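You operate a simulated robot arm through the tools that you are given. There is no shell and no other tool.

You are at the controls of a simulated robot arm. One attempt, no reset.

TASK
Test the sealer's emergency stop: start, hit it, twist it free, restart, stop.
Fine: end with the stop button; the case and the settings stay as they are.

The check looks at the end state, three seconds after you hand in, the way a careful person would. Anything else that was tipped, shoved, dropped, spilled or broken makes it a failure.

THE ROBOT
A 7-joint arm with a three-finger gripper, fixed in place. Base frame: the origin is on the floor under the middle of its stand, x ahead of it, y to its left, z up. Lengths are in cm, angles in degrees, forces in N, time in s.
With the tool pointing down near the work surface it reaches from about 10 to 80 cm from the base axis. Its first joint turns from -166.0 to 166.0 degrees. Payload 2.94 kg.
Tool frame: the origin (TCP) lies between the finger pads and is the grasp point; the fingertips stand 3 cm ahead of it; z points along the fingers, y is the line along which they close. The gripper opens to 13.2 cm; its body begins 10.7 cm behind the TCP.
Orientation is that of the tool frame in the base frame, as a unit quaternion [w, x, y, z]. With the fingers straight down and closing along the base's y, the tool's x points along the base's -x, its y along +y and its z along -z.

THE INTERFACE
- The arm moves only by the tool arm_command. Its argument "commands" is a list of rows, each a list of 7 numbers: the turn, a rotation vector about the tool's x, y, z in rad, then the shift along the tool's x, y, z in cm, then the finger opening in cm, from 0 to 13.2. In form: [[rx, ry, rz, tx, ty, tz, grip], ...]. A call has 1 to 20 rows; each row shifts and turns the commanded pose from where the row before left it, along the tool's axes as they then stand. Rows are played at 5 a second. More than 5 cm and 8.6 degrees between two rows, or a gripper value outside its range, and nothing of the call is played. A pose out of reach is approached as far as the arm can. The call stops where the force on the tool passes 40 N (or 10 N more than at its start, if that is more) or the arm is blocked; 0.2 s more then pass. The fingers move at their own pace (about 3.74 cm/s each) and stop on an object; they squeeze with about 34 N. The grip force told is the motor's: it shows also when the fingers shut on nothing. Time passes only in rows, and 0.2 s behind the last, so rows that do not move let the fingers close. It gives the time, the measured TCP pose, the force on the tool (base axes), the opening and the grip force at its end, in the units of the frame above (readings bear some noise), with the torque about the TCP (base axes, N m) and any sound that the robot's microphone picked up.
- Cameras (640 x 400 px; columns grow to the right, rows downward): "scene" is fixed at [23.31, 49.62, 157.04]; the picture's right is [-0.60, -0.80, 0.00], its down [-0.61, 0.45, -0.66] and it looks along [0.53, -0.39, -0.75] (base axes); focal length 305 px, centre (320, 200). "wrist" rides on the gripper at [7.2, 0.3, -14.4] in the tool frame; the picture's right is [-0.04, 1.00, 0.00], its down [-0.88, -0.04, -0.48] and it looks along [-0.47, -0.02, 0.88] (tool axes); focal length 256 px, centre (320, 200). There is no depth. A picture from a camera that has moved, and an enlarged one, comes with that camera's place and axes in the base frame and with its lens. The place of the scene camera against the robot may be out by one fixed shift of up to 1.8 cm in any direction.
- grab_frame(camera): a new picture of that camera. It takes no simulated time.
- raise_lower(by): moves the trunk up (or, below 0, down) by that many cm; the arm rides with it, the base frame stays. It gives what a move gives, with no picture.
- enlarge(camera, box): a new picture of the part [left, top, right, bottom] of that camera's present view, enlarged. It takes no simulated time.
- job_done(): hands the job in; it is judged then, once.

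Places have to be worked out from the pictures, the camera data and where the tool is seen. Open the gripper and draw the arm clear of the work before you hand the job in, unless the task says otherwise.

The tools are called after ">>>" by a JSON object that holds its "method" and its "body". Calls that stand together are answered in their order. arm_command: Moves the arm, as the interface text tells. Its arguments: {"type":"object","properties":{"commands":{"type":"array"}},"required":["commands"]} The other tools are called the same way: raise_lower (by) moves the trunk up or down; grab_frame (camera) takes a picture; enlarge (camera, box) takes an enlarged picture of a part of a camera's view; job_done () hands the job in.

At the start:

```text
time_s: 0.0
eef_pos: [60.92, 13.75, 125.99]
tool_rot: [0.0, 0.0, 1.0, -0.001]
ft_force: [-0.4, 0.3, -0.2]
ft_torque: [0.01, -0.02, 0.03]
grip_width: 13.2
grip_force: 0.1
trunk travel left (down, up): [-40.0, 14.0]
```

scene: 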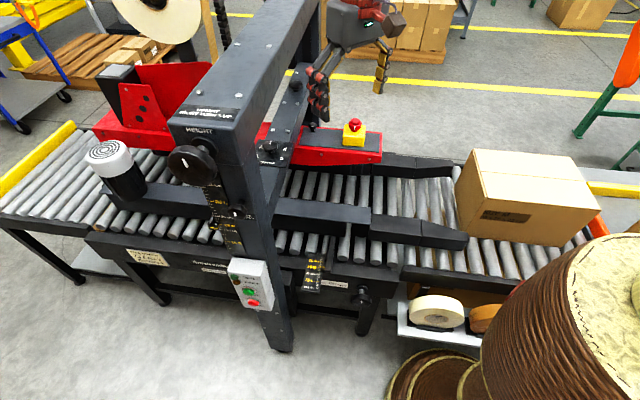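
wrist: 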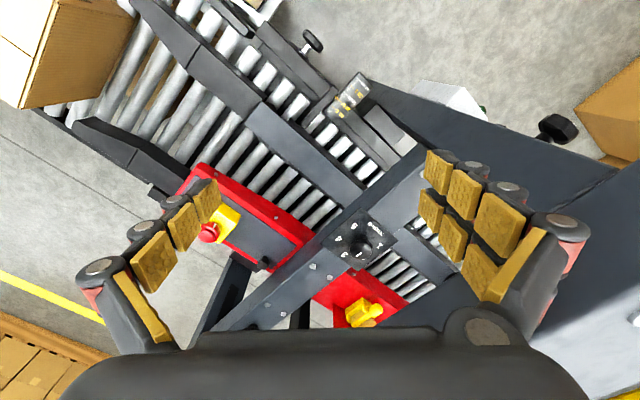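

The pictures show a case sealer with a yellow/red emergency stop mushroom on the far red rail and a start/stop box on the near column. I take enlarged looks at both first.

>>> {"method": "enlarge", "body": {"camera": "scene", "box": [210, 240, 310, 320]}}

>>> {"method": "enlarge", "body": {"camera": "scene", "box": [310, 90, 410, 170]}}

>>> {"method": "enlarge", "body": {"camera": "wrist", "box": [160, 160, 320, 280]}}

>>> {"method": "enlarge", "body": {"camera": "wrist", "box": [380, 60, 540, 160]}}

```text
5.00 times, centred on (260, 280) of scene
camera zoom: at [23.31, 49.62, 157.04], right [-0.6, -0.8, 0.0], down [-0.61, 0.45, -0.66], along [0.53, -0.39, -0.75], focal length 1524 px, centre (620, -200)
```

zoom: 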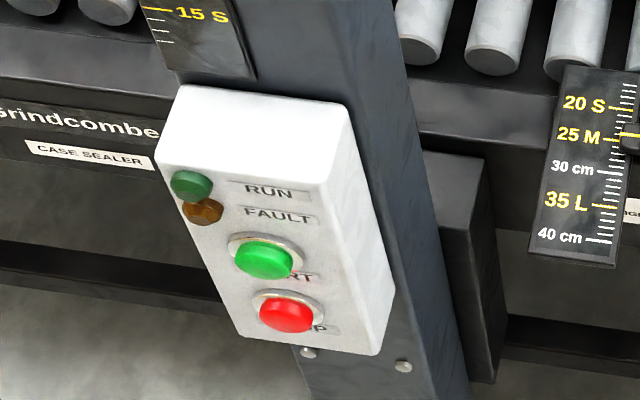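

```text
5.00 times, centred on (360, 130) of scene
camera zoom: at [23.31, 49.62, 157.04], right [-0.6, -0.8, 0.0], down [-0.61, 0.45, -0.66], along [0.53, -0.39, -0.75], focal length 1524 px, centre (120, 550)
```

zoom: 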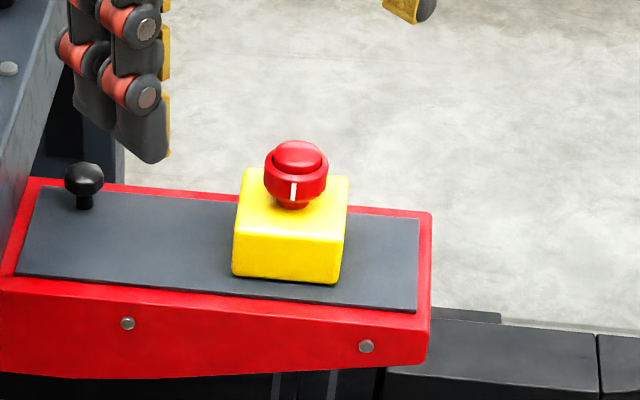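

```text
3.33 times, centred on (240, 220) of wrist
camera zoom: at [53.81, 14.09, 140.33], right [0.04, 1.0, 0.0], down [0.88, -0.04, 0.48], along [0.47, -0.02, -0.88], focal length 853 px, centre (587, 133)
```

zoom: 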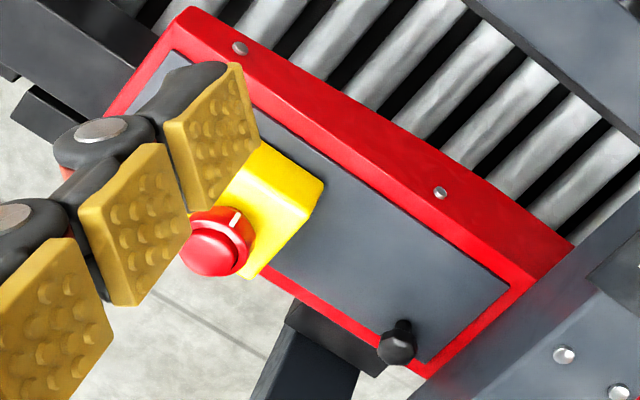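

```text
4.00 times, centred on (460, 110) of wrist
camera zoom: at [53.81, 14.09, 140.33], right [0.04, 1.0, 0.0], down [0.88, -0.04, 0.48], along [0.47, -0.02, -0.88], focal length 1024 px, centre (-240, 560)
```

zoom: 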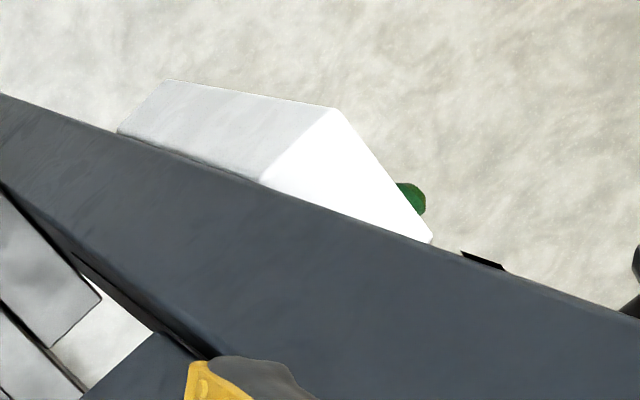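

The wrist view puts the panel at about (62, 44) with z 62–86, facing roughly (-0.7, 0.7). The e-stop is near (81, -7, 100). I want closer looks at the gantry beam and the rest of the scene before I move.

>>> {"method": "enlarge", "body": {"camera": "scene", "box": [160, 80, 320, 180]}}

>>> {"method": "enlarge", "body": {"camera": "wrist", "box": [280, 150, 480, 275]}}

>>> {"method": "enlarge", "body": {"camera": "scene", "box": [200, 0, 420, 137]}}

```text
4.00 times, centred on (240, 130) of scene
camera zoom: at [23.31, 49.62, 157.04], right [-0.6, -0.8, 0.0], down [-0.61, 0.45, -0.66], along [0.53, -0.39, -0.75], focal length 1219 px, centre (640, 480)
```

zoom: 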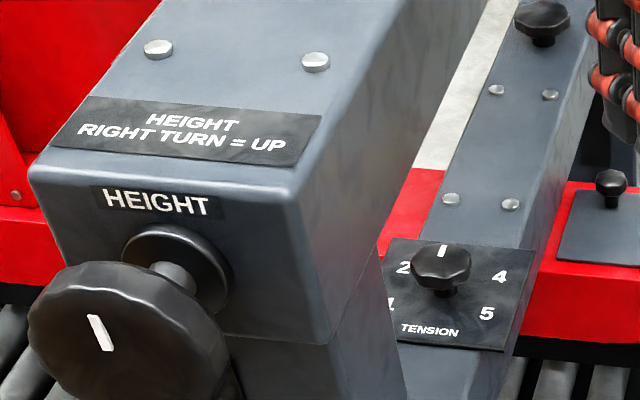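

```text
3.20 times, centred on (380, 212) of wrist
camera zoom: at [53.81, 14.09, 140.33], right [0.04, 1.0, 0.0], down [0.88, -0.04, 0.48], along [0.47, -0.02, -0.88], focal length 819 px, centre (128, 160)
```

zoom: 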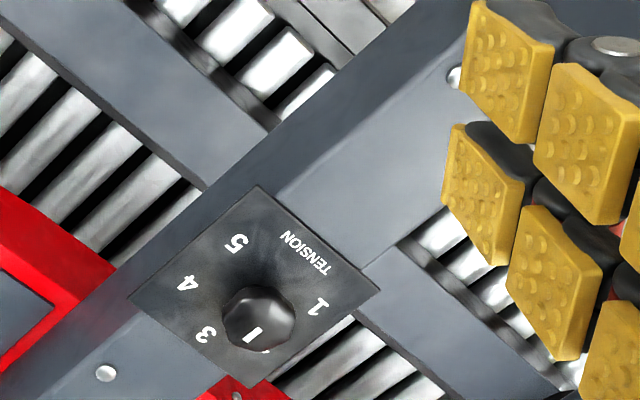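

```text
2.91 times, centred on (310, 68) of scene
camera zoom: at [23.31, 49.62, 157.04], right [-0.6, -0.8, 0.0], down [-0.61, 0.45, -0.66], along [0.53, -0.39, -0.75], focal length 887 px, centre (349, 582)
```

zoom: 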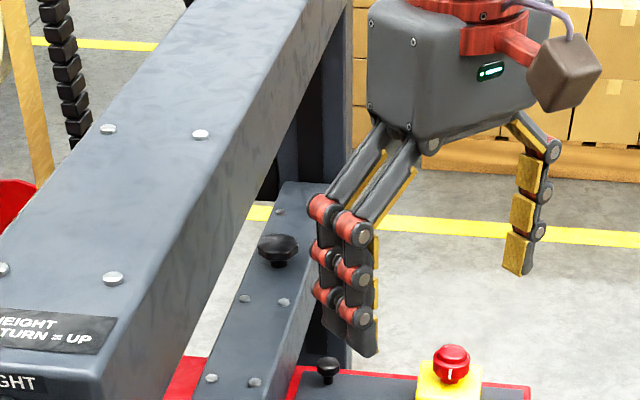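

There is a tall gantry beam whose top is at about z 125. A lower crossbar carries the TENSION knob near (86, 21, 101), and the HEIGHT crank sits on the beam's near end. I'll draw back from the machine, swing out to the operator's side of the panel with closed fingers, and yaw to face it.

>>> {"method": "arm_command", "body": {"commands": [[0, 0, 0, 4.9, 0, 0, 0], [0, 0, 0, 4.9, 0, 0, 0], [0, 0, 0, 4.9, 0, 0, 0], [0, 0, 0, 4.9, 0, 0, 0], [0, 0, 0, 0, 4.9, 0, 0], [0, 0, 0, 0, 4.9, 0, 0], [0, 0, 0, 0, 4.9, 0, 0], [0, 0, 0, 0, 4.9, 0, 0], [0, 0, 0, 0, 4.9, 0, 0], [0, 0, 0, 0, 4.9, 0, 0], [0, 0, 0, 0, 4.9, 0, 0], [0, 0, 0, 0, 4.9, 0, 0], [0, 0, 0.128, 0, 0, 0, 0], [0, 0, 0.128, 0, 0, 0, 0], [0, 0, 0.128, 0, 0, 0, 0], [0, 0, 0.128, 0, 0, 0, 0], [0, 0, 0.128, 0, 0, 0, 0], [0, 0, 0.128, 0, 0, 0, 0]]}}

>>> {"method": "grab_frame", "body": {"camera": "wrist"}}

>>> {"method": "grab_frame", "body": {"camera": "scene"}}

```text
time_s: 3.8
eef_pos: [41.32, 53.02, 126.02]
tool_rot: [0.0, 0.376, 0.927, 0.0]
ft_force: [0.6, -0.4, -0.6]
ft_torque: [-0.03, 0.01, -0.03]
grip_width: 0.01
grip_force: 28.8
trunk travel left (down, up): [-40.0, 14.0]
```

```text
taken
camera wrist: at [36.47, 58.25, 140.36], right [0.73, 0.69, 0.0], down [0.6, -0.64, 0.48], along [0.33, -0.35, -0.88], focal length 256 px, centre (320, 200)
```

wrist: 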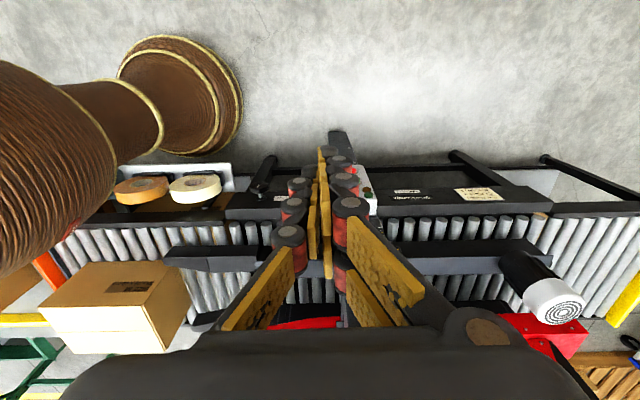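

```text
taken
```

scene: 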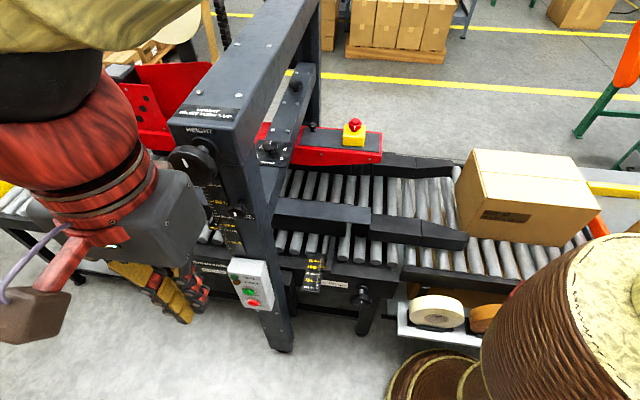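

The panel lies just ahead, a bit to the right of the fingers in the wrist view, and the conveyor runs along the picture's right axis. I descend 36 cm in the free space on the operator's side, then tilt 45 degrees towards the panel.

>>> {"method": "arm_command", "body": {"commands": [[0, 0, 0, 0, 0, 4.5, 0], [0, 0, 0, 0, 0, 4.5, 0], [0, 0, 0, 0, 0, 4.5, 0], [0, 0, 0, 0, 0, 4.5, 0], [0, 0, 0, 0, 0, 4.5, 0], [0, 0, 0, 0, 0, 4.5, 0], [0, 0, 0, 0, 0, 4.5, 0], [0, 0, 0, 0, 0, 4.5, 0], [0, -0.131, 0, 0, 0, 0, 0], [0, -0.131, 0, 0, 0, 0, 0], [0, -0.131, 0, 0, 0, 0, 0], [0, -0.131, 0, 0, 0, 0, 0], [0, -0.131, 0, 0, 0, 0, 0], [0, -0.131, 0, 0, 0, 0, 0]]}}

>>> {"method": "grab_frame", "body": {"camera": "wrist"}}

>>> {"method": "grab_frame", "body": {"camera": "scene"}}

```text
time_s: 6.8
eef_pos: [41.42, 53.19, 90.15]
tool_rot: [0.357, 0.347, 0.856, -0.144]
ft_force: [0.2, 0.6, 0.2]
ft_torque: [0.0, 0.05, -0.06]
grip_width: 0.0
grip_force: 28.4
trunk travel left (down, up): [-40.0, 14.0]
```

```text
taken
camera wrist: at [30.64, 64.0, 95.09], right [0.72, 0.7, 0.03], down [0.18, -0.22, 0.96], along [0.68, -0.68, -0.28], focal length 256 px, centre (320, 200)
```

wrist: 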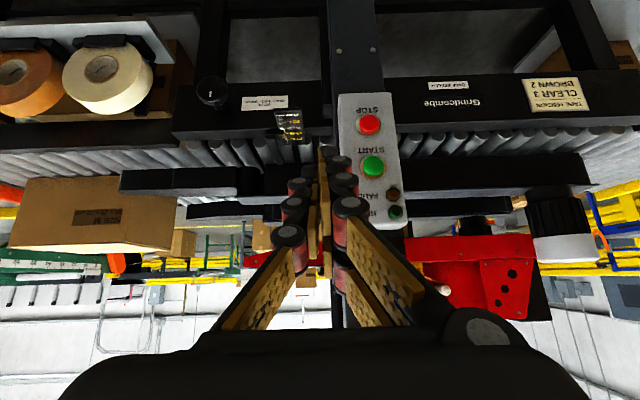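

```text
taken
```

scene: 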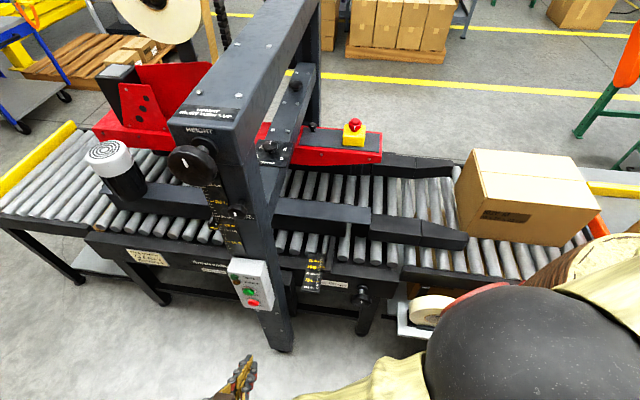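

START is seen at (373,166) and STOP at (369,125) upside down, at about (61.6, 44.5, 79.6) and (61.6, 44.5, 72.6). I shift 7.8 cm along the panel's width to line up, and the parallax will let me check the depth.

>>> {"method": "arm_command", "body": {"commands": [[0, 0, 0, 0, 3.9, 0, 0], [0, 0, 0, 0, 3.9, 0, 0]]}}

>>> {"method": "grab_frame", "body": {"camera": "wrist"}}

>>> {"method": "enlarge", "body": {"camera": "wrist", "box": [240, 70, 400, 250]}}

```text
time_s: 7.4
eef_pos: [47.0, 58.73, 89.92]
tool_rot: [0.355, 0.345, 0.857, -0.143]
ft_force: [0.5, 0.7, 0.3]
ft_torque: [-0.02, 0.0, -0.05]
grip_width: 0.03
grip_force: 28.8
trunk travel left (down, up): [-40.0, 14.0]
```

```text
taken
camera wrist: at [36.31, 69.53, 94.98], right [0.72, 0.7, 0.03], down [0.18, -0.22, 0.96], along [0.68, -0.68, -0.28], focal length 256 px, centre (320, 200)
```

wrist: 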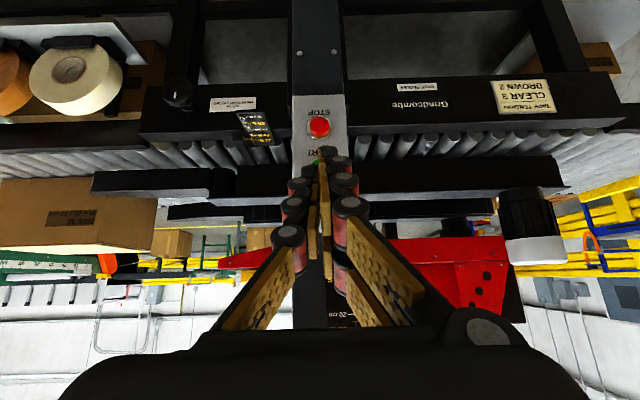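

```text
2.22 times, centred on (320, 160) of wrist
camera zoom: at [36.31, 69.53, 94.98], right [0.72, 0.7, 0.03], down [0.18, -0.22, 0.96], along [0.68, -0.68, -0.28], focal length 569 px, centre (320, 289)
```

zoom: 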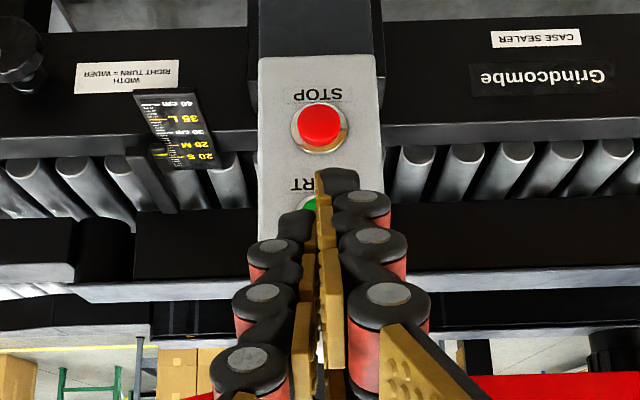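

Parallax puts the STOP cap at about (62.1, 44.2, 72.3) and the START cap 7 cm higher, matching the earlier estimate. I go to about 3 cm short of the START cap and look again.

>>> {"method": "arm_command", "body": {"commands": [[0, 0, 0, -0.72, -0.13, 4.3, 0], [0, 0, 0, -0.72, -0.13, 4.3, 0], [0, 0, 0, -0.72, -0.13, 4.3, 0], [0, 0, 0, -0.72, -0.13, 4.3, 0], [0, 0, 0, 0, 0, 0, 0]]}}

>>> {"method": "grab_frame", "body": {"camera": "wrist"}}

>>> {"method": "enlarge", "body": {"camera": "scene", "box": [190, 220, 350, 320]}}

>>> {"method": "grab_frame", "body": {"camera": "scene"}}

```text
time_s: 8.6
eef_pos: [56.74, 48.32, 80.04]
tool_rot: [0.355, 0.345, 0.857, -0.144]
ft_force: [0.8, 0.3, -1.2]
ft_torque: [0.01, -0.04, 0.0]
grip_width: 0.0
grip_force: 28.3
trunk travel left (down, up): [-40.0, 14.0]
```

```text
taken
camera wrist: at [45.99, 59.14, 84.9], right [0.72, 0.7, 0.03], down [0.18, -0.22, 0.96], along [0.68, -0.68, -0.28], focal length 256 px, centre (320, 200)
```

wrist: 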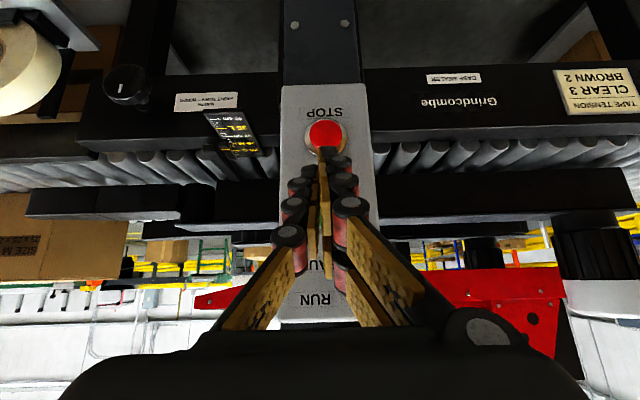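

```text
4.00 times, centred on (270, 270) of scene
camera zoom: at [23.31, 49.62, 157.04], right [-0.6, -0.8, 0.0], down [-0.61, 0.45, -0.66], along [0.53, -0.39, -0.75], focal length 1219 px, centre (520, -80)
```

zoom: 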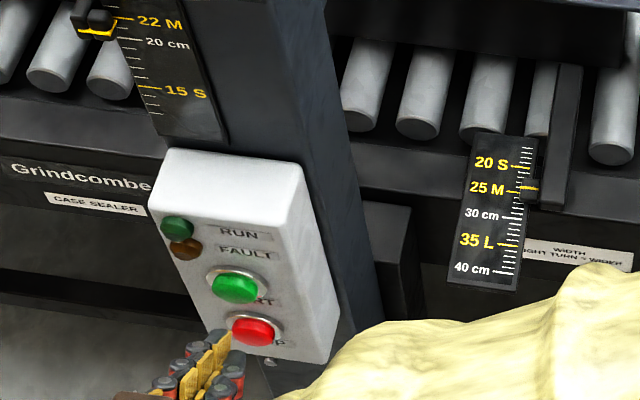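

```text
taken
```

scene: 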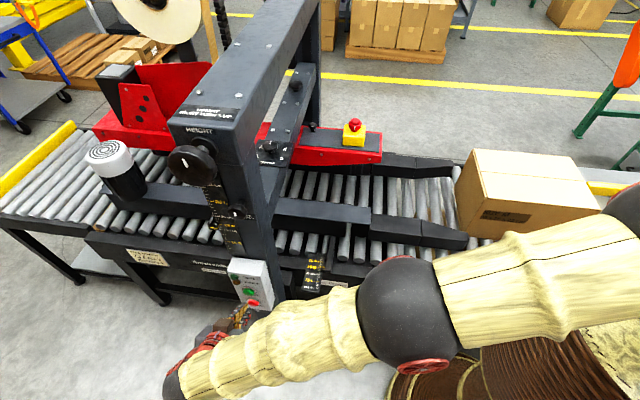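

The tips sit about 2.7 cm out from the START cap, in line with it sideways. I lower 0.5 cm and advance in small steps along the panel's normal, watching for force and a click.

>>> {"method": "arm_command", "body": {"commands": [[0, 0, 0, -1.2, 0, 1.91, 0], [0, 0, 0, -0.177, 0, 0.177, 0], [0, 0, 0, -0.177, 0, 0.177, 0], [0, 0, 0, 0, 0, 0, 0]]}}

>>> {"method": "enlarge", "body": {"camera": "wrist", "box": [240, 80, 400, 330]}}

>>> {"method": "enlarge", "body": {"camera": "scene", "box": [210, 240, 310, 320]}}

```text
time_s: 9.6
eef_pos: [58.56, 46.53, 79.39]
tool_rot: [0.354, 0.347, 0.857, -0.143]
ft_force: [-0.8, 2.1, 0.9]
ft_torque: [-0.01, 0.01, 0.04]
grip_width: 0.0
grip_force: 28.3
trunk travel left (down, up): [-40.0, 14.0]
```

```text
1.60 times, centred on (320, 205) of wrist
camera zoom: at [47.85, 57.35, 84.33], right [0.72, 0.7, 0.03], down [0.18, -0.22, 0.96], along [0.68, -0.68, -0.29], focal length 410 px, centre (320, 192)
```

zoom: 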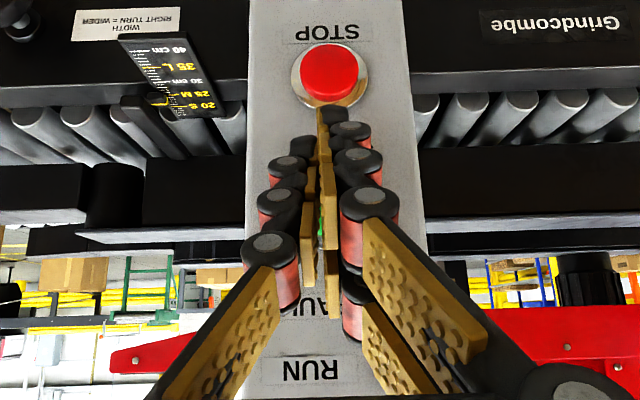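

```text
5.00 times, centred on (260, 280) of scene
camera zoom: at [23.31, 49.62, 157.04], right [-0.6, -0.8, 0.0], down [-0.61, 0.45, -0.66], along [0.53, -0.39, -0.75], focal length 1524 px, centre (620, -200)
```

zoom: 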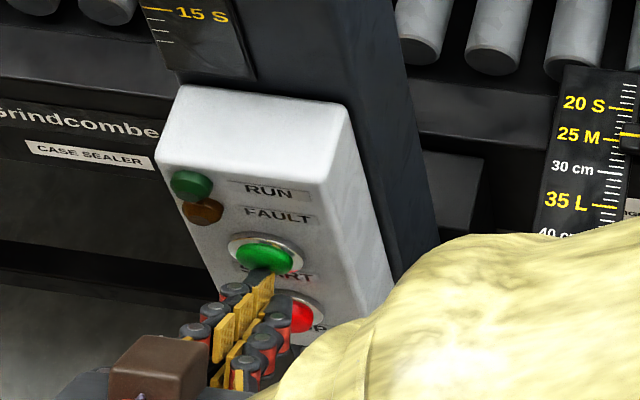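

The tip now touches the START cap, with a light force of 2 N pushing outwards. I keep advancing in small steps and watch for a click or the RUN lamp.

>>> {"method": "arm_command", "body": {"commands": [[0, 0, 0, -0.21, 0, 0.21, 0], [0, 0, 0, -0.21, 0, 0.21, 0], [0, 0, 0, 0, 0, 0, 0]]}}

>>> {"method": "enlarge", "body": {"camera": "scene", "box": [210, 240, 310, 320]}}

```text
time_s: 10.4
eef_pos: [58.8, 46.24, 79.36]
tool_rot: [0.355, 0.345, 0.857, -0.143]
ft_force: [-12.1, 11.8, -2.6]
ft_torque: [0.12, 0.08, 0.06]
grip_width: 0.0
grip_force: 28.6
trunk travel left (down, up): [-40.0, 14.0]
heard: click
```

```text
5.00 times, centred on (260, 280) of scene
camera zoom: at [23.31, 49.62, 157.04], right [-0.6, -0.8, 0.0], down [-0.61, 0.45, -0.66], along [0.53, -0.39, -0.75], focal length 1524 px, centre (620, -200)
```

zoom: 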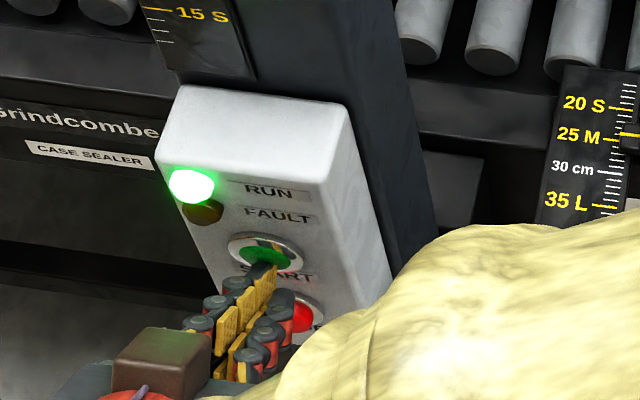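

The click was heard and the RUN lamp is lit, so the machine is running. I now back straight out, rise, untilt and swing round the gantry towards the e-stop.

>>> {"method": "arm_command", "body": {"commands": [[0, 0, 0, 3.18, 0, -3.18, 0], [0, 0, 0, 3.18, 0, -3.18, 0], [0, 0, 0, 3.18, 0, -3.18, 0], [0, 0, 0, 3.18, 0, -3.18, 0], [0, 0.131, 0, -3.21, 0, -3.7, 0], [0, 0.131, 0, -2.74, 0, -4.06, 0], [0, 0.131, 0, -2.15, 0, -4.4, 0], [0, 0.131, 0, -1.6, 0, -4.63, 0], [0, 0.131, 0, -0.94, 0, -4.8, 0], [0, 0.131, 0, -0.34, 0, -4.88, 0], [0, 0, 0, 0, -3.5, -3.5, 0], [0, 0, 0, 0, -3.5, -3.5, 0], [0, 0, 0, 0, -3.5, -3.5, 0], [0, 0, 0, 0, -3.5, -3.5, 0], [0, 0, 0, -2.5, -3.5, -2, 0], [0, 0, 0, -2.5, -3.5, -2, 0], [0, 0, 0, -4.95, 0, 0, 0], [0, 0, 0, -4.95, 0, 0, 0], [0, 0, 0, -4.95, 0, 0, 0], [0, 0, 0, -4.95, 0, 0, 0]]}}

>>> {"method": "grab_frame", "body": {"camera": "scene"}}

>>> {"method": "grab_frame", "body": {"camera": "wrist"}}

```text
time_s: 14.6
eef_pos: [47.74, 27.55, 126.23]
tool_rot: [-0.001, 0.375, 0.927, -0.001]
ft_force: [0.3, 0.1, 1.1]
ft_torque: [0.03, 0.0, -0.02]
grip_width: 0.02
grip_force: 28.3
trunk travel left (down, up): [-40.0, 14.0]
```

```text
taken
```

scene: 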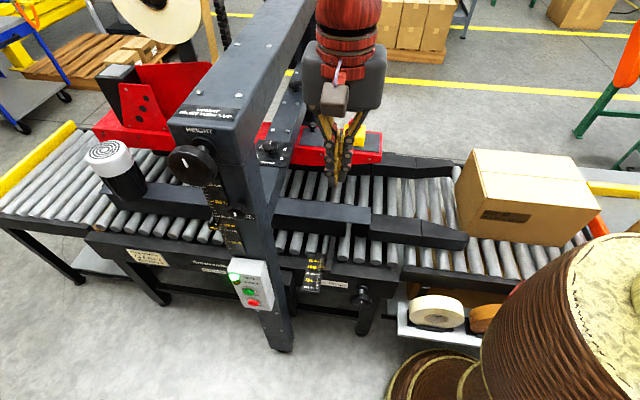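

```text
taken
camera wrist: at [42.77, 32.74, 140.64], right [0.72, 0.69, 0.0], down [0.61, -0.64, 0.48], along [0.33, -0.34, -0.88], focal length 256 px, centre (320, 200)
```

wrist: 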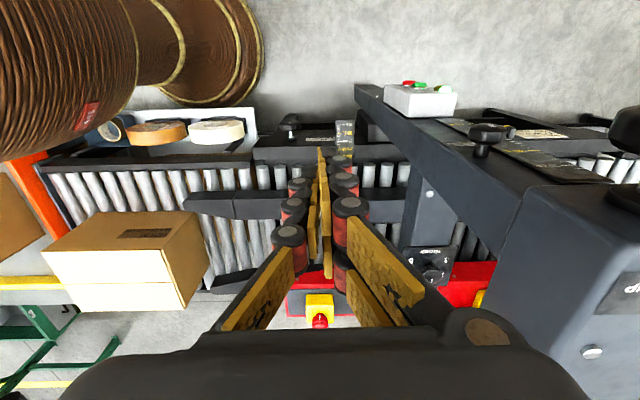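

RUN stays lit and the case hasn't moved. The e-stop is straight ahead at about n = -62 and c = 51 in panel axes, so I go on towards it and stop short to measure it from a closer view.

>>> {"method": "arm_command", "body": {"commands": [[0, 0, 0, -4.9, -0.33, 0, 0], [0, 0, 0, -4.9, -0.33, 0, 0], [0, 0, 0, -4.9, -0.33, 0, 0], [0, 0, 0, -4.9, -0.33, 0, 0], [0, 0, 0, -4.9, -0.33, 0, 0], [0, 0, 0, -4.9, -0.33, 0, 0]]}}

>>> {"method": "grab_frame", "body": {"camera": "wrist"}}

>>> {"method": "grab_frame", "body": {"camera": "scene"}}

>>> {"method": "enlarge", "body": {"camera": "wrist", "box": [220, 150, 420, 300]}}

```text
time_s: 16.0
eef_pos: [67.79, 5.51, 126.58]
tool_rot: [-0.001, 0.374, 0.927, 0.001]
ft_force: [0.4, -0.6, 0.4]
ft_torque: [0.01, 0.04, 0.01]
grip_width: 0.01
grip_force: 28.7
trunk travel left (down, up): [-40.0, 14.0]
```

```text
taken
camera wrist: at [62.96, 10.79, 140.77], right [0.72, 0.69, 0.0], down [0.61, -0.64, 0.47], along [0.33, -0.34, -0.88], focal length 256 px, centre (320, 200)
```

wrist: 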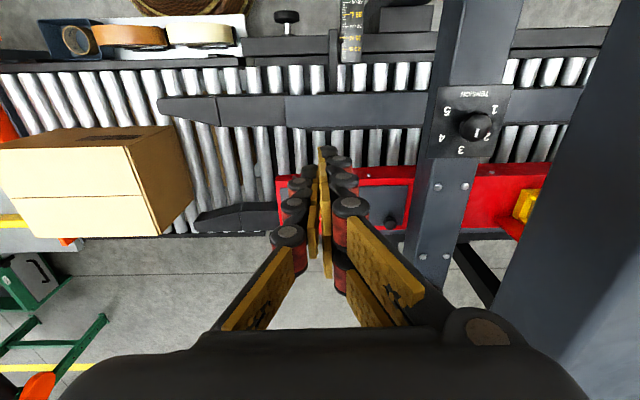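

```text
taken
```

scene: 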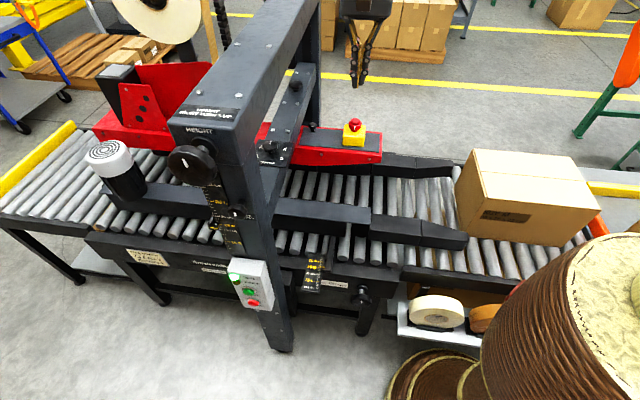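

```text
2.67 times, centred on (320, 225) of wrist
camera zoom: at [62.96, 10.79, 140.77], right [0.72, 0.69, 0.0], down [0.61, -0.64, 0.47], along [0.33, -0.34, -0.88], focal length 683 px, centre (320, 133)
```

zoom: 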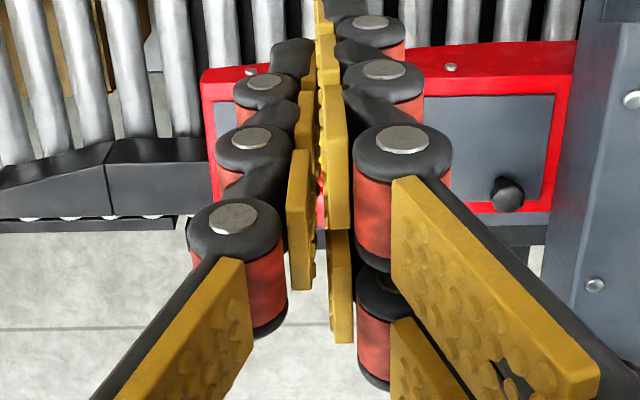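

The e-stop now lies hidden behind the closed fingers. I sidestep away from the gantry while advancing, so the wrist camera can see the button and I can fix its place precisely.

>>> {"method": "arm_command", "body": {"commands": [[0, 0, 0, -3.0, -3.9, 0, 0], [0, 0, 0, -3.0, -3.9, 0, 0]]}}

>>> {"method": "grab_frame", "body": {"camera": "wrist"}}

>>> {"method": "enlarge", "body": {"camera": "wrist", "box": [300, 110, 460, 210]}}

>>> {"method": "grab_frame", "body": {"camera": "scene"}}

```text
time_s: 16.6
eef_pos: [66.66, -4.29, 126.46]
tool_rot: [0.0, 0.375, 0.927, 0.001]
ft_force: [0.1, 1.6, -0.4]
ft_torque: [0.07, -0.03, 0.01]
grip_width: 0.0
grip_force: 29.3
trunk travel left (down, up): [-40.0, 14.0]
```

```text
taken
camera wrist: at [61.82, 1.03, 140.93], right [0.72, 0.69, 0.0], down [0.61, -0.64, 0.48], along [0.33, -0.34, -0.88], focal length 256 px, centre (320, 200)
```

wrist: 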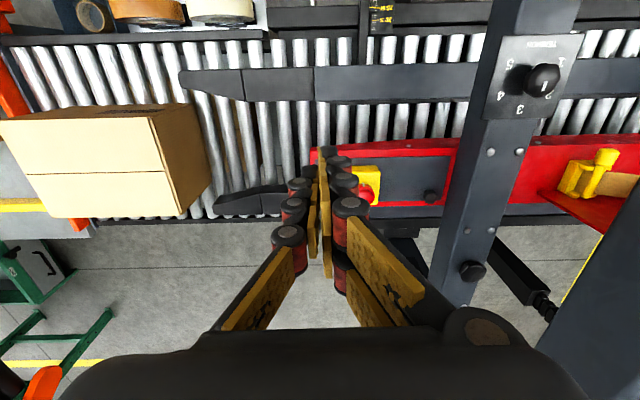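

```text
4.00 times, centred on (380, 160) of wrist
camera zoom: at [61.82, 1.03, 140.93], right [0.72, 0.69, 0.0], down [0.61, -0.64, 0.48], along [0.33, -0.34, -0.88], focal length 1024 px, centre (80, 360)
```

zoom: 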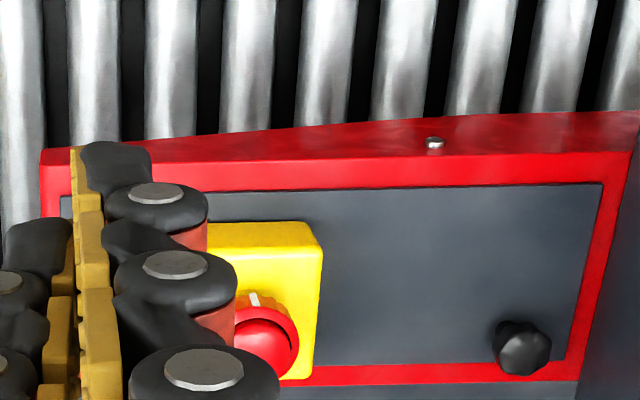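

```text
taken
```

scene: 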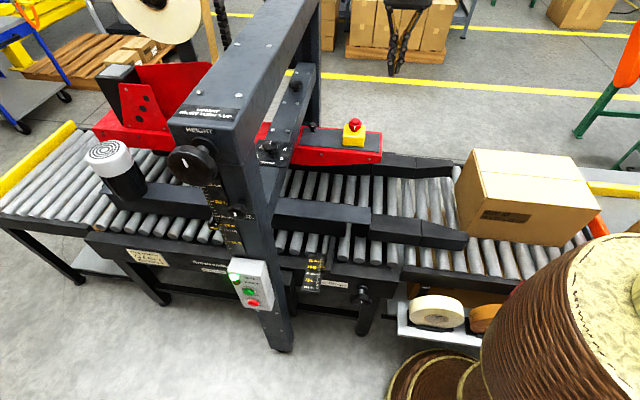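

The cap triangulates to about (83, -9, 97.5), roughly 4 cm across, with its axis vertical. I move over it at the current height and check that the arm really reaches that far out.

>>> {"method": "arm_command", "body": {"commands": [[0, 0, 0, -3.78, 1.95, 0, 0], [0, 0, 0, -3.78, 1.95, 0, 0], [0, 0, 0, -3.78, 1.95, 0, 0], [0, 0, 0, -3.78, 1.95, 0, 0]]}}

>>> {"method": "grab_frame", "body": {"camera": "wrist"}}

>>> {"method": "enlarge", "body": {"camera": "scene", "box": [300, 40, 460, 140]}}

```text
time_s: 17.6
eef_pos: [83.09, -8.86, 126.32]
tool_rot: [-0.002, 0.373, 0.928, 0.0]
ft_force: [0.4, -0.7, -0.5]
ft_torque: [0.02, 0.09, -0.01]
grip_width: 0.0
grip_force: 28.2
trunk travel left (down, up): [-40.0, 14.0]
```

```text
taken
camera wrist: at [78.24, -3.76, 140.67], right [0.72, 0.69, 0.0], down [0.61, -0.64, 0.47], along [0.32, -0.34, -0.88], focal length 256 px, centre (320, 200)
```

wrist: 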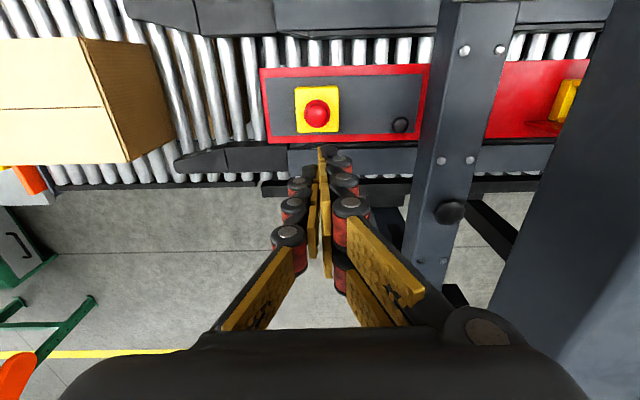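

```text
4.00 times, centred on (380, 90) of scene
camera zoom: at [23.31, 49.62, 157.04], right [-0.6, -0.8, 0.0], down [-0.61, 0.45, -0.66], along [0.53, -0.39, -0.75], focal length 1219 px, centre (80, 640)
```

zoom: 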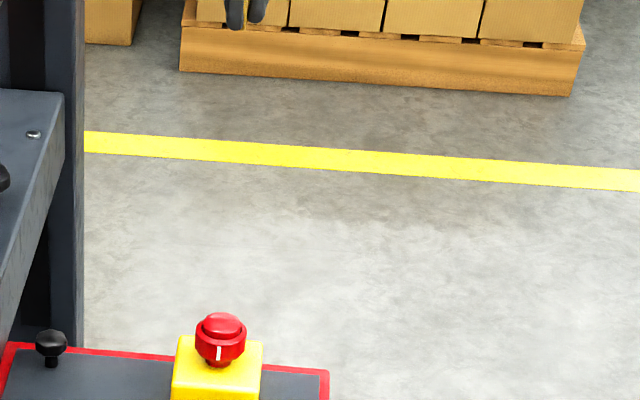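

The arm reached it: the cap is under the tool within 0.5 cm, and its top is at z≈98–99. I descend to just above it, correcting sideways by 0.4 cm.

>>> {"method": "arm_command", "body": {"commands": [[0, 0, 0, 0.2, -0.4, 4.4, 0], [0, 0, 0, 0, 0, 4.4, 0], [0, 0, 0, 0, 0, 4.4, 0], [0, 0, 0, 0, 0, 4.4, 0], [0, 0, 0, 0, 0, 4.0, 0]]}}

>>> {"method": "grab_frame", "body": {"camera": "wrist"}}

>>> {"method": "enlarge", "body": {"camera": "scene", "box": [300, 60, 460, 160]}}

```text
time_s: 18.8
eef_pos: [82.58, -9.16, 104.72]
tool_rot: [0.001, 0.374, 0.927, 0.0]
ft_force: [0.9, 0.1, 1.5]
ft_torque: [-0.03, 0.03, 0.0]
grip_width: 0.01
grip_force: 28.8
trunk travel left (down, up): [-40.0, 14.0]
```

```text
taken
camera wrist: at [77.65, -3.91, 119.17], right [0.72, 0.69, 0.0], down [0.61, -0.64, 0.48], along [0.33, -0.34, -0.88], focal length 256 px, centre (320, 200)
```

wrist: 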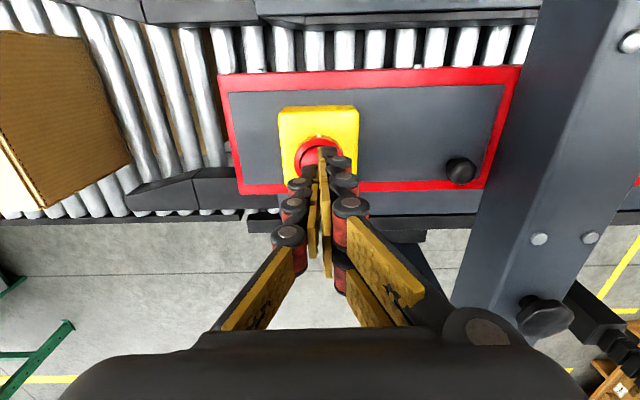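

```text
4.00 times, centred on (380, 110) of scene
camera zoom: at [23.31, 49.62, 157.04], right [-0.6, -0.8, 0.0], down [-0.61, 0.45, -0.66], along [0.53, -0.39, -0.75], focal length 1219 px, centre (80, 560)
```

zoom: 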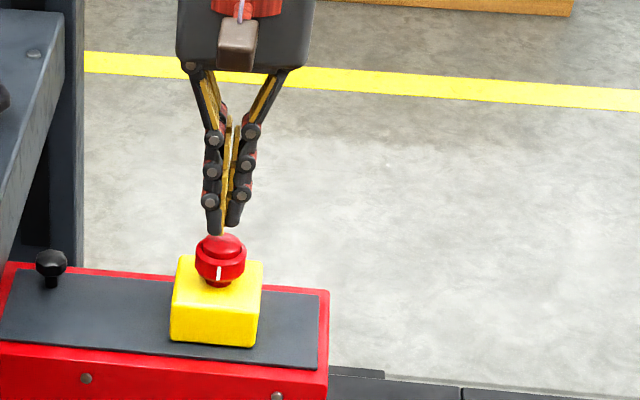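

The tips hang 1–2 cm above the cap. I zoom in to check that they are centred.

>>> {"method": "enlarge", "body": {"camera": "wrist", "box": [260, 90, 380, 200]}}

>>> {"method": "enlarge", "body": {"camera": "scene", "box": [330, 90, 390, 130]}}

```text
3.64 times, centred on (320, 145) of wrist
camera zoom: at [77.65, -3.91, 119.17], right [0.72, 0.69, 0.0], down [0.61, -0.64, 0.48], along [0.33, -0.34, -0.88], focal length 931 px, centre (320, 400)
```

zoom: 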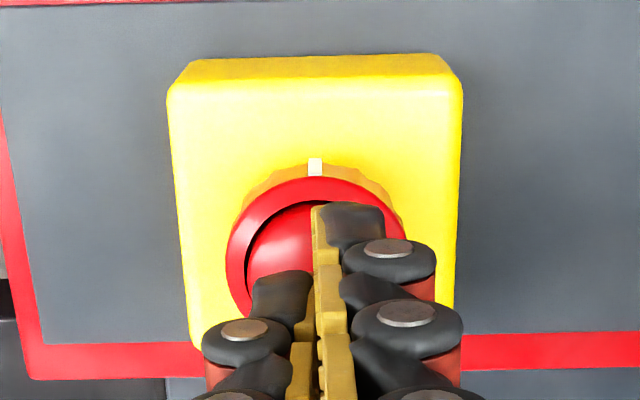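

```text
10.00 times, centred on (360, 110) of scene
camera zoom: at [23.31, 49.62, 157.04], right [-0.6, -0.8, 0.0], down [-0.61, 0.45, -0.66], along [0.53, -0.39, -0.75], focal length 3048 px, centre (-80, 1100)
```

zoom: 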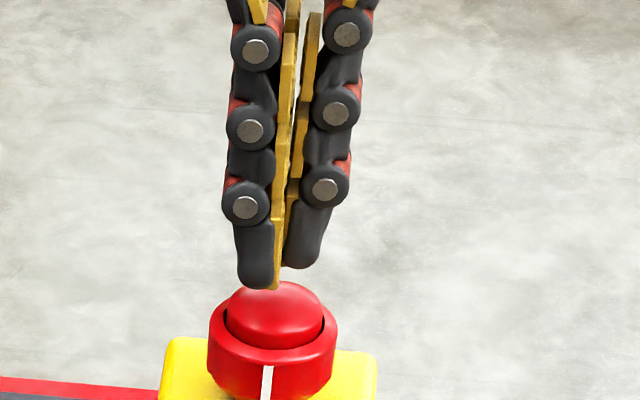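

The tips are centred on the dome within 0.3 cm. I press straight down in small steps, watching force and sound.

>>> {"method": "arm_command", "body": {"commands": [[0, 0, 0, -0.2, -0.1, 1.5, 0], [0, 0, 0, 0, 0, 0.3, 0], [0, 0, 0, 0, 0, 0.3, 0], [0, 0, 0, 0, 0, 0.3, 0]]}}

>>> {"method": "enlarge", "body": {"camera": "scene", "box": [330, 90, 390, 130]}}

```text
time_s: 19.8
eef_pos: [82.63, -9.31, 102.71]
tool_rot: [-0.001, 0.375, 0.927, 0.001]
ft_force: [-1.4, -0.8, 1.8]
ft_torque: [-0.04, 0.02, 0.01]
grip_width: 0.0
grip_force: 28.2
trunk travel left (down, up): [-40.0, 14.0]
```

```text
10.00 times, centred on (360, 110) of scene
camera zoom: at [23.31, 49.62, 157.04], right [-0.6, -0.8, 0.0], down [-0.61, 0.45, -0.66], along [0.53, -0.39, -0.75], focal length 3048 px, centre (-80, 1100)
```

zoom: 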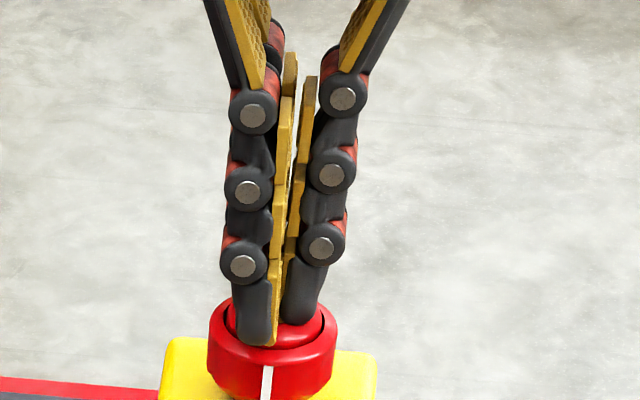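

No contact force yet, with the tips just at the dome. I keep pressing down in 0.3 cm steps.

>>> {"method": "arm_command", "body": {"commands": [[0, 0, 0, 0, 0, 0.3, 0], [0, 0, 0, 0, 0, 0.3, 0], [0, 0, 0, 0, 0, 0.3, 0], [0, 0, 0, 0, 0, 0.3, 0]]}}

>>> {"method": "enlarge", "body": {"camera": "scene", "box": [330, 90, 390, 130]}}

>>> {"method": "enlarge", "body": {"camera": "scene", "box": [210, 240, 310, 320]}}

```text
time_s: 20.8
eef_pos: [82.59, -9.35, 102.01]
tool_rot: [0.004, 0.374, 0.927, 0.002]
ft_force: [-4.5, -1.3, 37.3]
ft_torque: [-0.06, 0.14, -0.04]
grip_width: 0.6
grip_force: 28.6
trunk travel left (down, up): [-40.0, 14.0]
heard: click
```

```text
10.00 times, centred on (360, 110) of scene
camera zoom: at [23.31, 49.62, 157.04], right [-0.6, -0.8, 0.0], down [-0.61, 0.45, -0.66], along [0.53, -0.39, -0.75], focal length 3048 px, centre (-80, 1100)
```

zoom: 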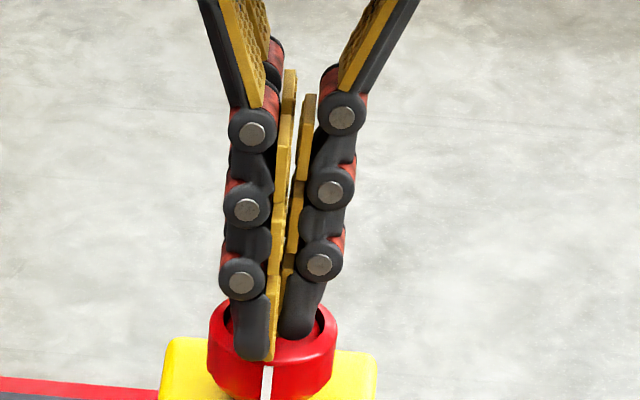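

```text
5.00 times, centred on (260, 280) of scene
camera zoom: at [23.31, 49.62, 157.04], right [-0.6, -0.8, 0.0], down [-0.61, 0.45, -0.66], along [0.53, -0.39, -0.75], focal length 1524 px, centre (620, -200)
```

zoom: 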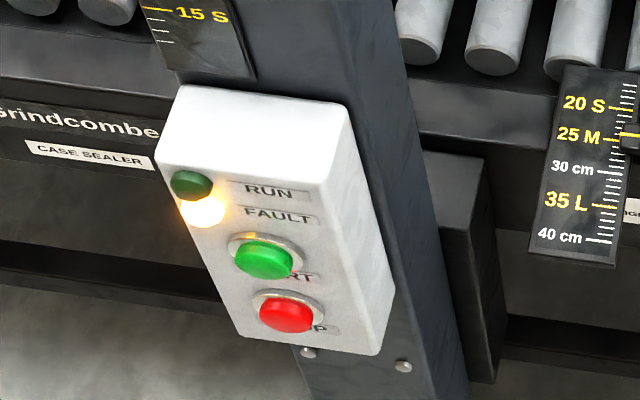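

The click came, the FAULT lamp lit and RUN went out: the e-stop has latched. I lift off and look at the head for twist markings.

>>> {"method": "arm_command", "body": {"commands": [[0, 0, 0, 0, 0, -3, 0], [0, 0, 0, 0, 0, -4.5, 0], [0, 0, 0, 0, 0, -4.5, 0], [0, 0, 0, 0, 0, 0, 8], [0, 0, 0, 0, 0, 0, 8], [0, 0, 0, 0, 0, 0, 8], [0, 0, 0, 0, 0, 0, 8], [0, 0, 0, 0, 0, 0, 8]]}}

>>> {"method": "grab_frame", "body": {"camera": "wrist"}}

>>> {"method": "enlarge", "body": {"camera": "wrist", "box": [260, 70, 380, 170]}}

>>> {"method": "enlarge", "body": {"camera": "scene", "box": [325, 90, 395, 150]}}

```text
time_s: 22.6
eef_pos: [82.5, -9.26, 113.55]
tool_rot: [0.0, 0.375, 0.927, 0.0]
ft_force: [0.1, 0.6, 0.3]
ft_torque: [0.03, -0.01, -0.02]
grip_width: 8.0
grip_force: 0.0
trunk travel left (down, up): [-40.0, 14.0]
```

```text
taken
camera wrist: at [77.6, -4.1, 127.89], right [0.72, 0.69, 0.0], down [0.61, -0.64, 0.48], along [0.33, -0.34, -0.88], focal length 256 px, centre (320, 200)
```

wrist: 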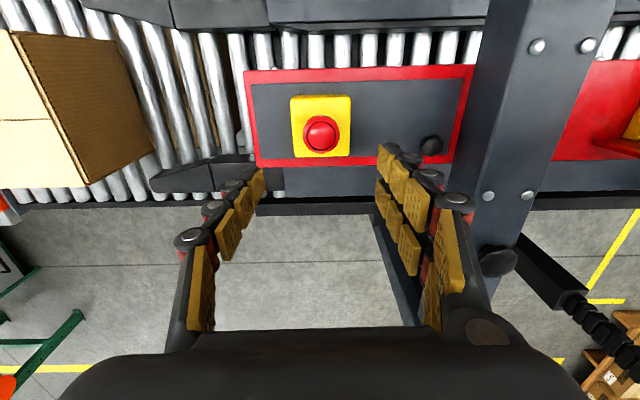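

```text
4.00 times, centred on (320, 120) of wrist
camera zoom: at [77.6, -4.1, 127.89], right [0.72, 0.69, 0.0], down [0.61, -0.64, 0.48], along [0.33, -0.34, -0.88], focal length 1024 px, centre (320, 520)
```

zoom: 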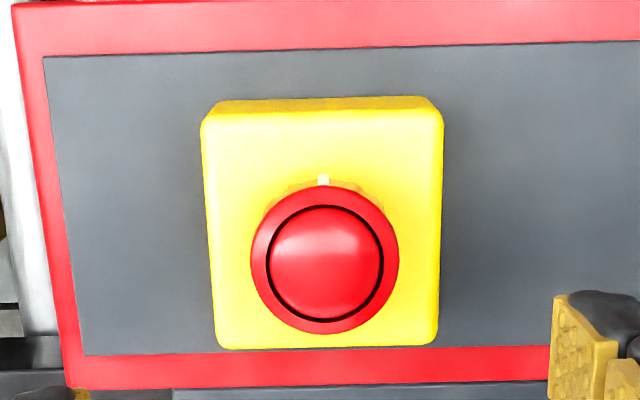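

```text
6.67 times, centred on (360, 120) of scene
camera zoom: at [23.31, 49.62, 157.04], right [-0.6, -0.8, 0.0], down [-0.61, 0.45, -0.66], along [0.53, -0.39, -0.75], focal length 2032 px, centre (53, 733)
```

zoom: 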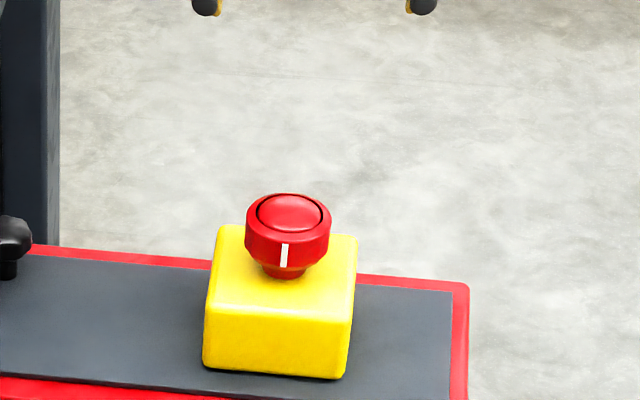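

The dome stays sunk inside its collar, so it is latched, and the collar with the white mark is what I twist. I pre-rotate counter-clockwise to leave room for a clockwise twist, lower with open fingers around the collar, and check.

>>> {"method": "arm_command", "body": {"commands": [[0, 0, -0.128, 0, 0, 0, 8], [0, 0, -0.128, 0, 0, 0, 8], [0, 0, -0.128, 0, 0, 0, 8], [0, 0, -0.128, 0, 0, 0, 8], [0, 0, -0.128, 0, 0, 0, 8], [0, 0, -0.128, 0, 0, 0, 8], [0, 0, 0, 0, 0, 4.0, 8], [0, 0, 0, 0, 0, 4.0, 8], [0, 0, 0, 0, 0, 2.5, 8], [0, 0, 0, 0, 0, 0, 8]]}}

>>> {"method": "grab_frame", "body": {"camera": "wrist"}}

>>> {"method": "enlarge", "body": {"camera": "wrist", "box": [220, 70, 420, 200]}}

>>> {"method": "enlarge", "body": {"camera": "scene", "box": [320, 80, 400, 140]}}

```text
time_s: 24.8
eef_pos: [82.81, -9.17, 103.11]
tool_rot: [0.0, 0.0, 1.0, 0.0]
ft_force: [0.0, -0.1, 0.5]
ft_torque: [-0.07, 0.0, 0.01]
grip_width: 8.02
grip_force: 0.1
trunk travel left (down, up): [-40.0, 14.0]
```

```text
taken
camera wrist: at [75.59, -9.01, 117.4], right [0.04, 1.0, 0.0], down [0.88, -0.04, 0.48], along [0.48, -0.02, -0.88], focal length 256 px, centre (320, 200)
```

wrist: 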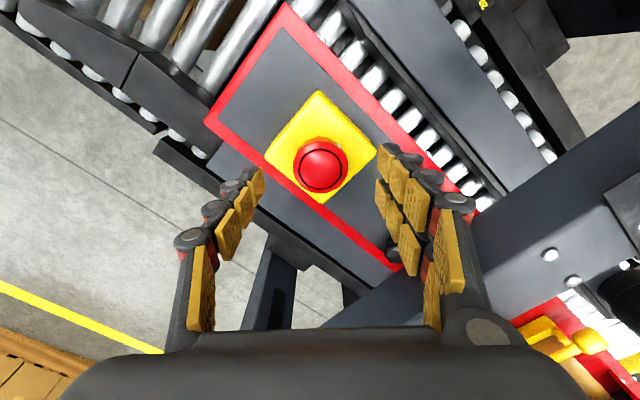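

```text
3.08 times, centred on (320, 135) of wrist
camera zoom: at [75.59, -9.01, 117.4], right [0.04, 1.0, 0.0], down [0.88, -0.04, 0.48], along [0.48, -0.02, -0.88], focal length 788 px, centre (320, 400)
```

zoom: 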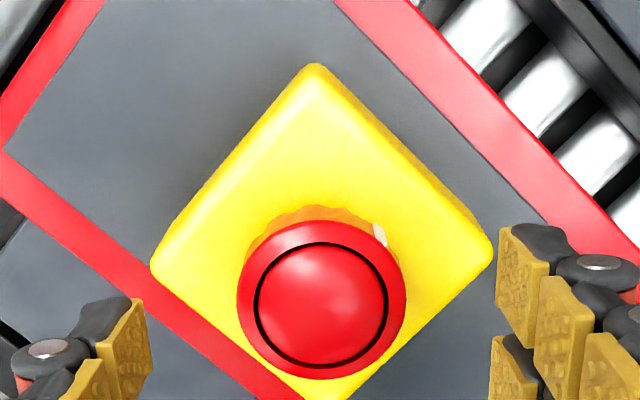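

```text
6.67 times, centred on (360, 110) of scene
camera zoom: at [23.31, 49.62, 157.04], right [-0.6, -0.8, 0.0], down [-0.61, 0.45, -0.66], along [0.53, -0.39, -0.75], focal length 2032 px, centre (53, 800)
```

zoom: 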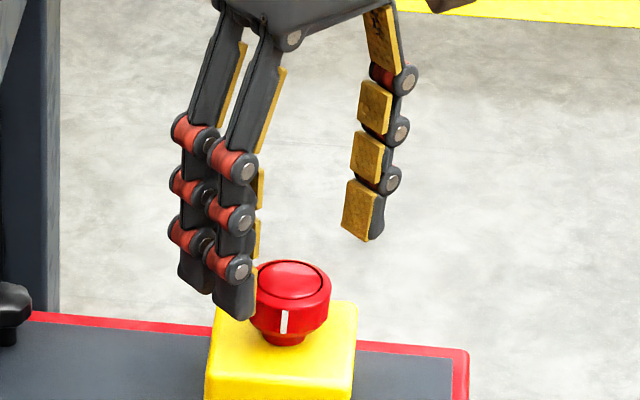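

The collar is centred between the fingers, with its top at about z≈99 and the yellow box about 3 cm lower. I lower 2.6 cm so the pads flank the collar, then look again before closing.

>>> {"method": "arm_command", "body": {"commands": [[0, 0, 0, 0, 0, 1.5, 8], [0, 0, 0, 0, 0, 1.1, 8], [0, 0, 0, 0, 0, 0, 8]]}}

>>> {"method": "enlarge", "body": {"camera": "wrist", "box": [220, 70, 420, 200]}}

>>> {"method": "enlarge", "body": {"camera": "scene", "box": [330, 90, 390, 135]}}

```text
time_s: 25.6
eef_pos: [82.69, -9.23, 100.46]
tool_rot: [0.0, -0.001, 1.0, 0.0]
ft_force: [-1.4, -0.6, -0.4]
ft_torque: [-0.01, 0.01, 0.02]
grip_width: 8.0
grip_force: 0.0
trunk travel left (down, up): [-40.0, 14.0]
```

```text
3.08 times, centred on (320, 135) of wrist
camera zoom: at [75.52, -9.02, 114.74], right [0.04, 1.0, 0.0], down [0.88, -0.04, 0.48], along [0.48, -0.02, -0.88], focal length 788 px, centre (320, 400)
```

zoom: 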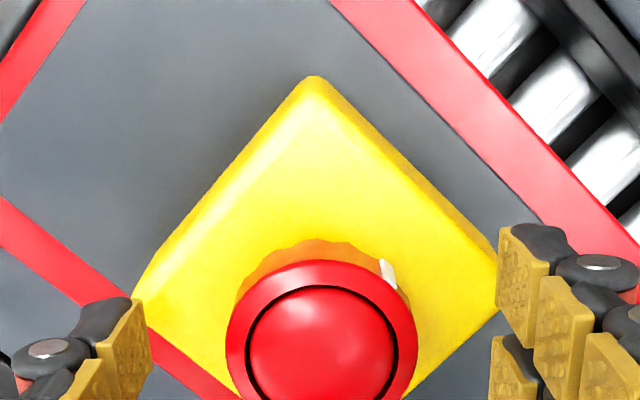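

```text
8.89 times, centred on (360, 112) of scene
camera zoom: at [23.31, 49.62, 157.04], right [-0.6, -0.8, 0.0], down [-0.61, 0.45, -0.66], along [0.53, -0.39, -0.75], focal length 2709 px, centre (-36, 978)
```

zoom: 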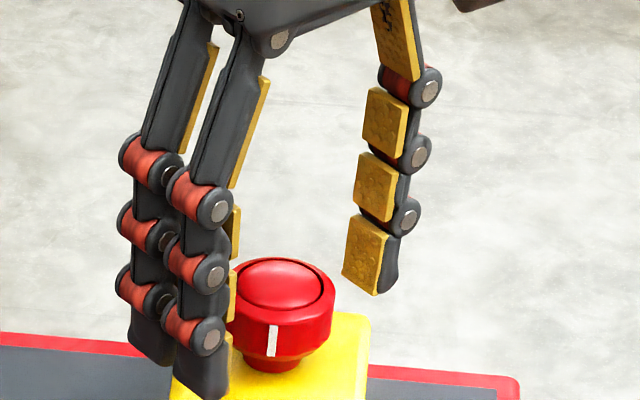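

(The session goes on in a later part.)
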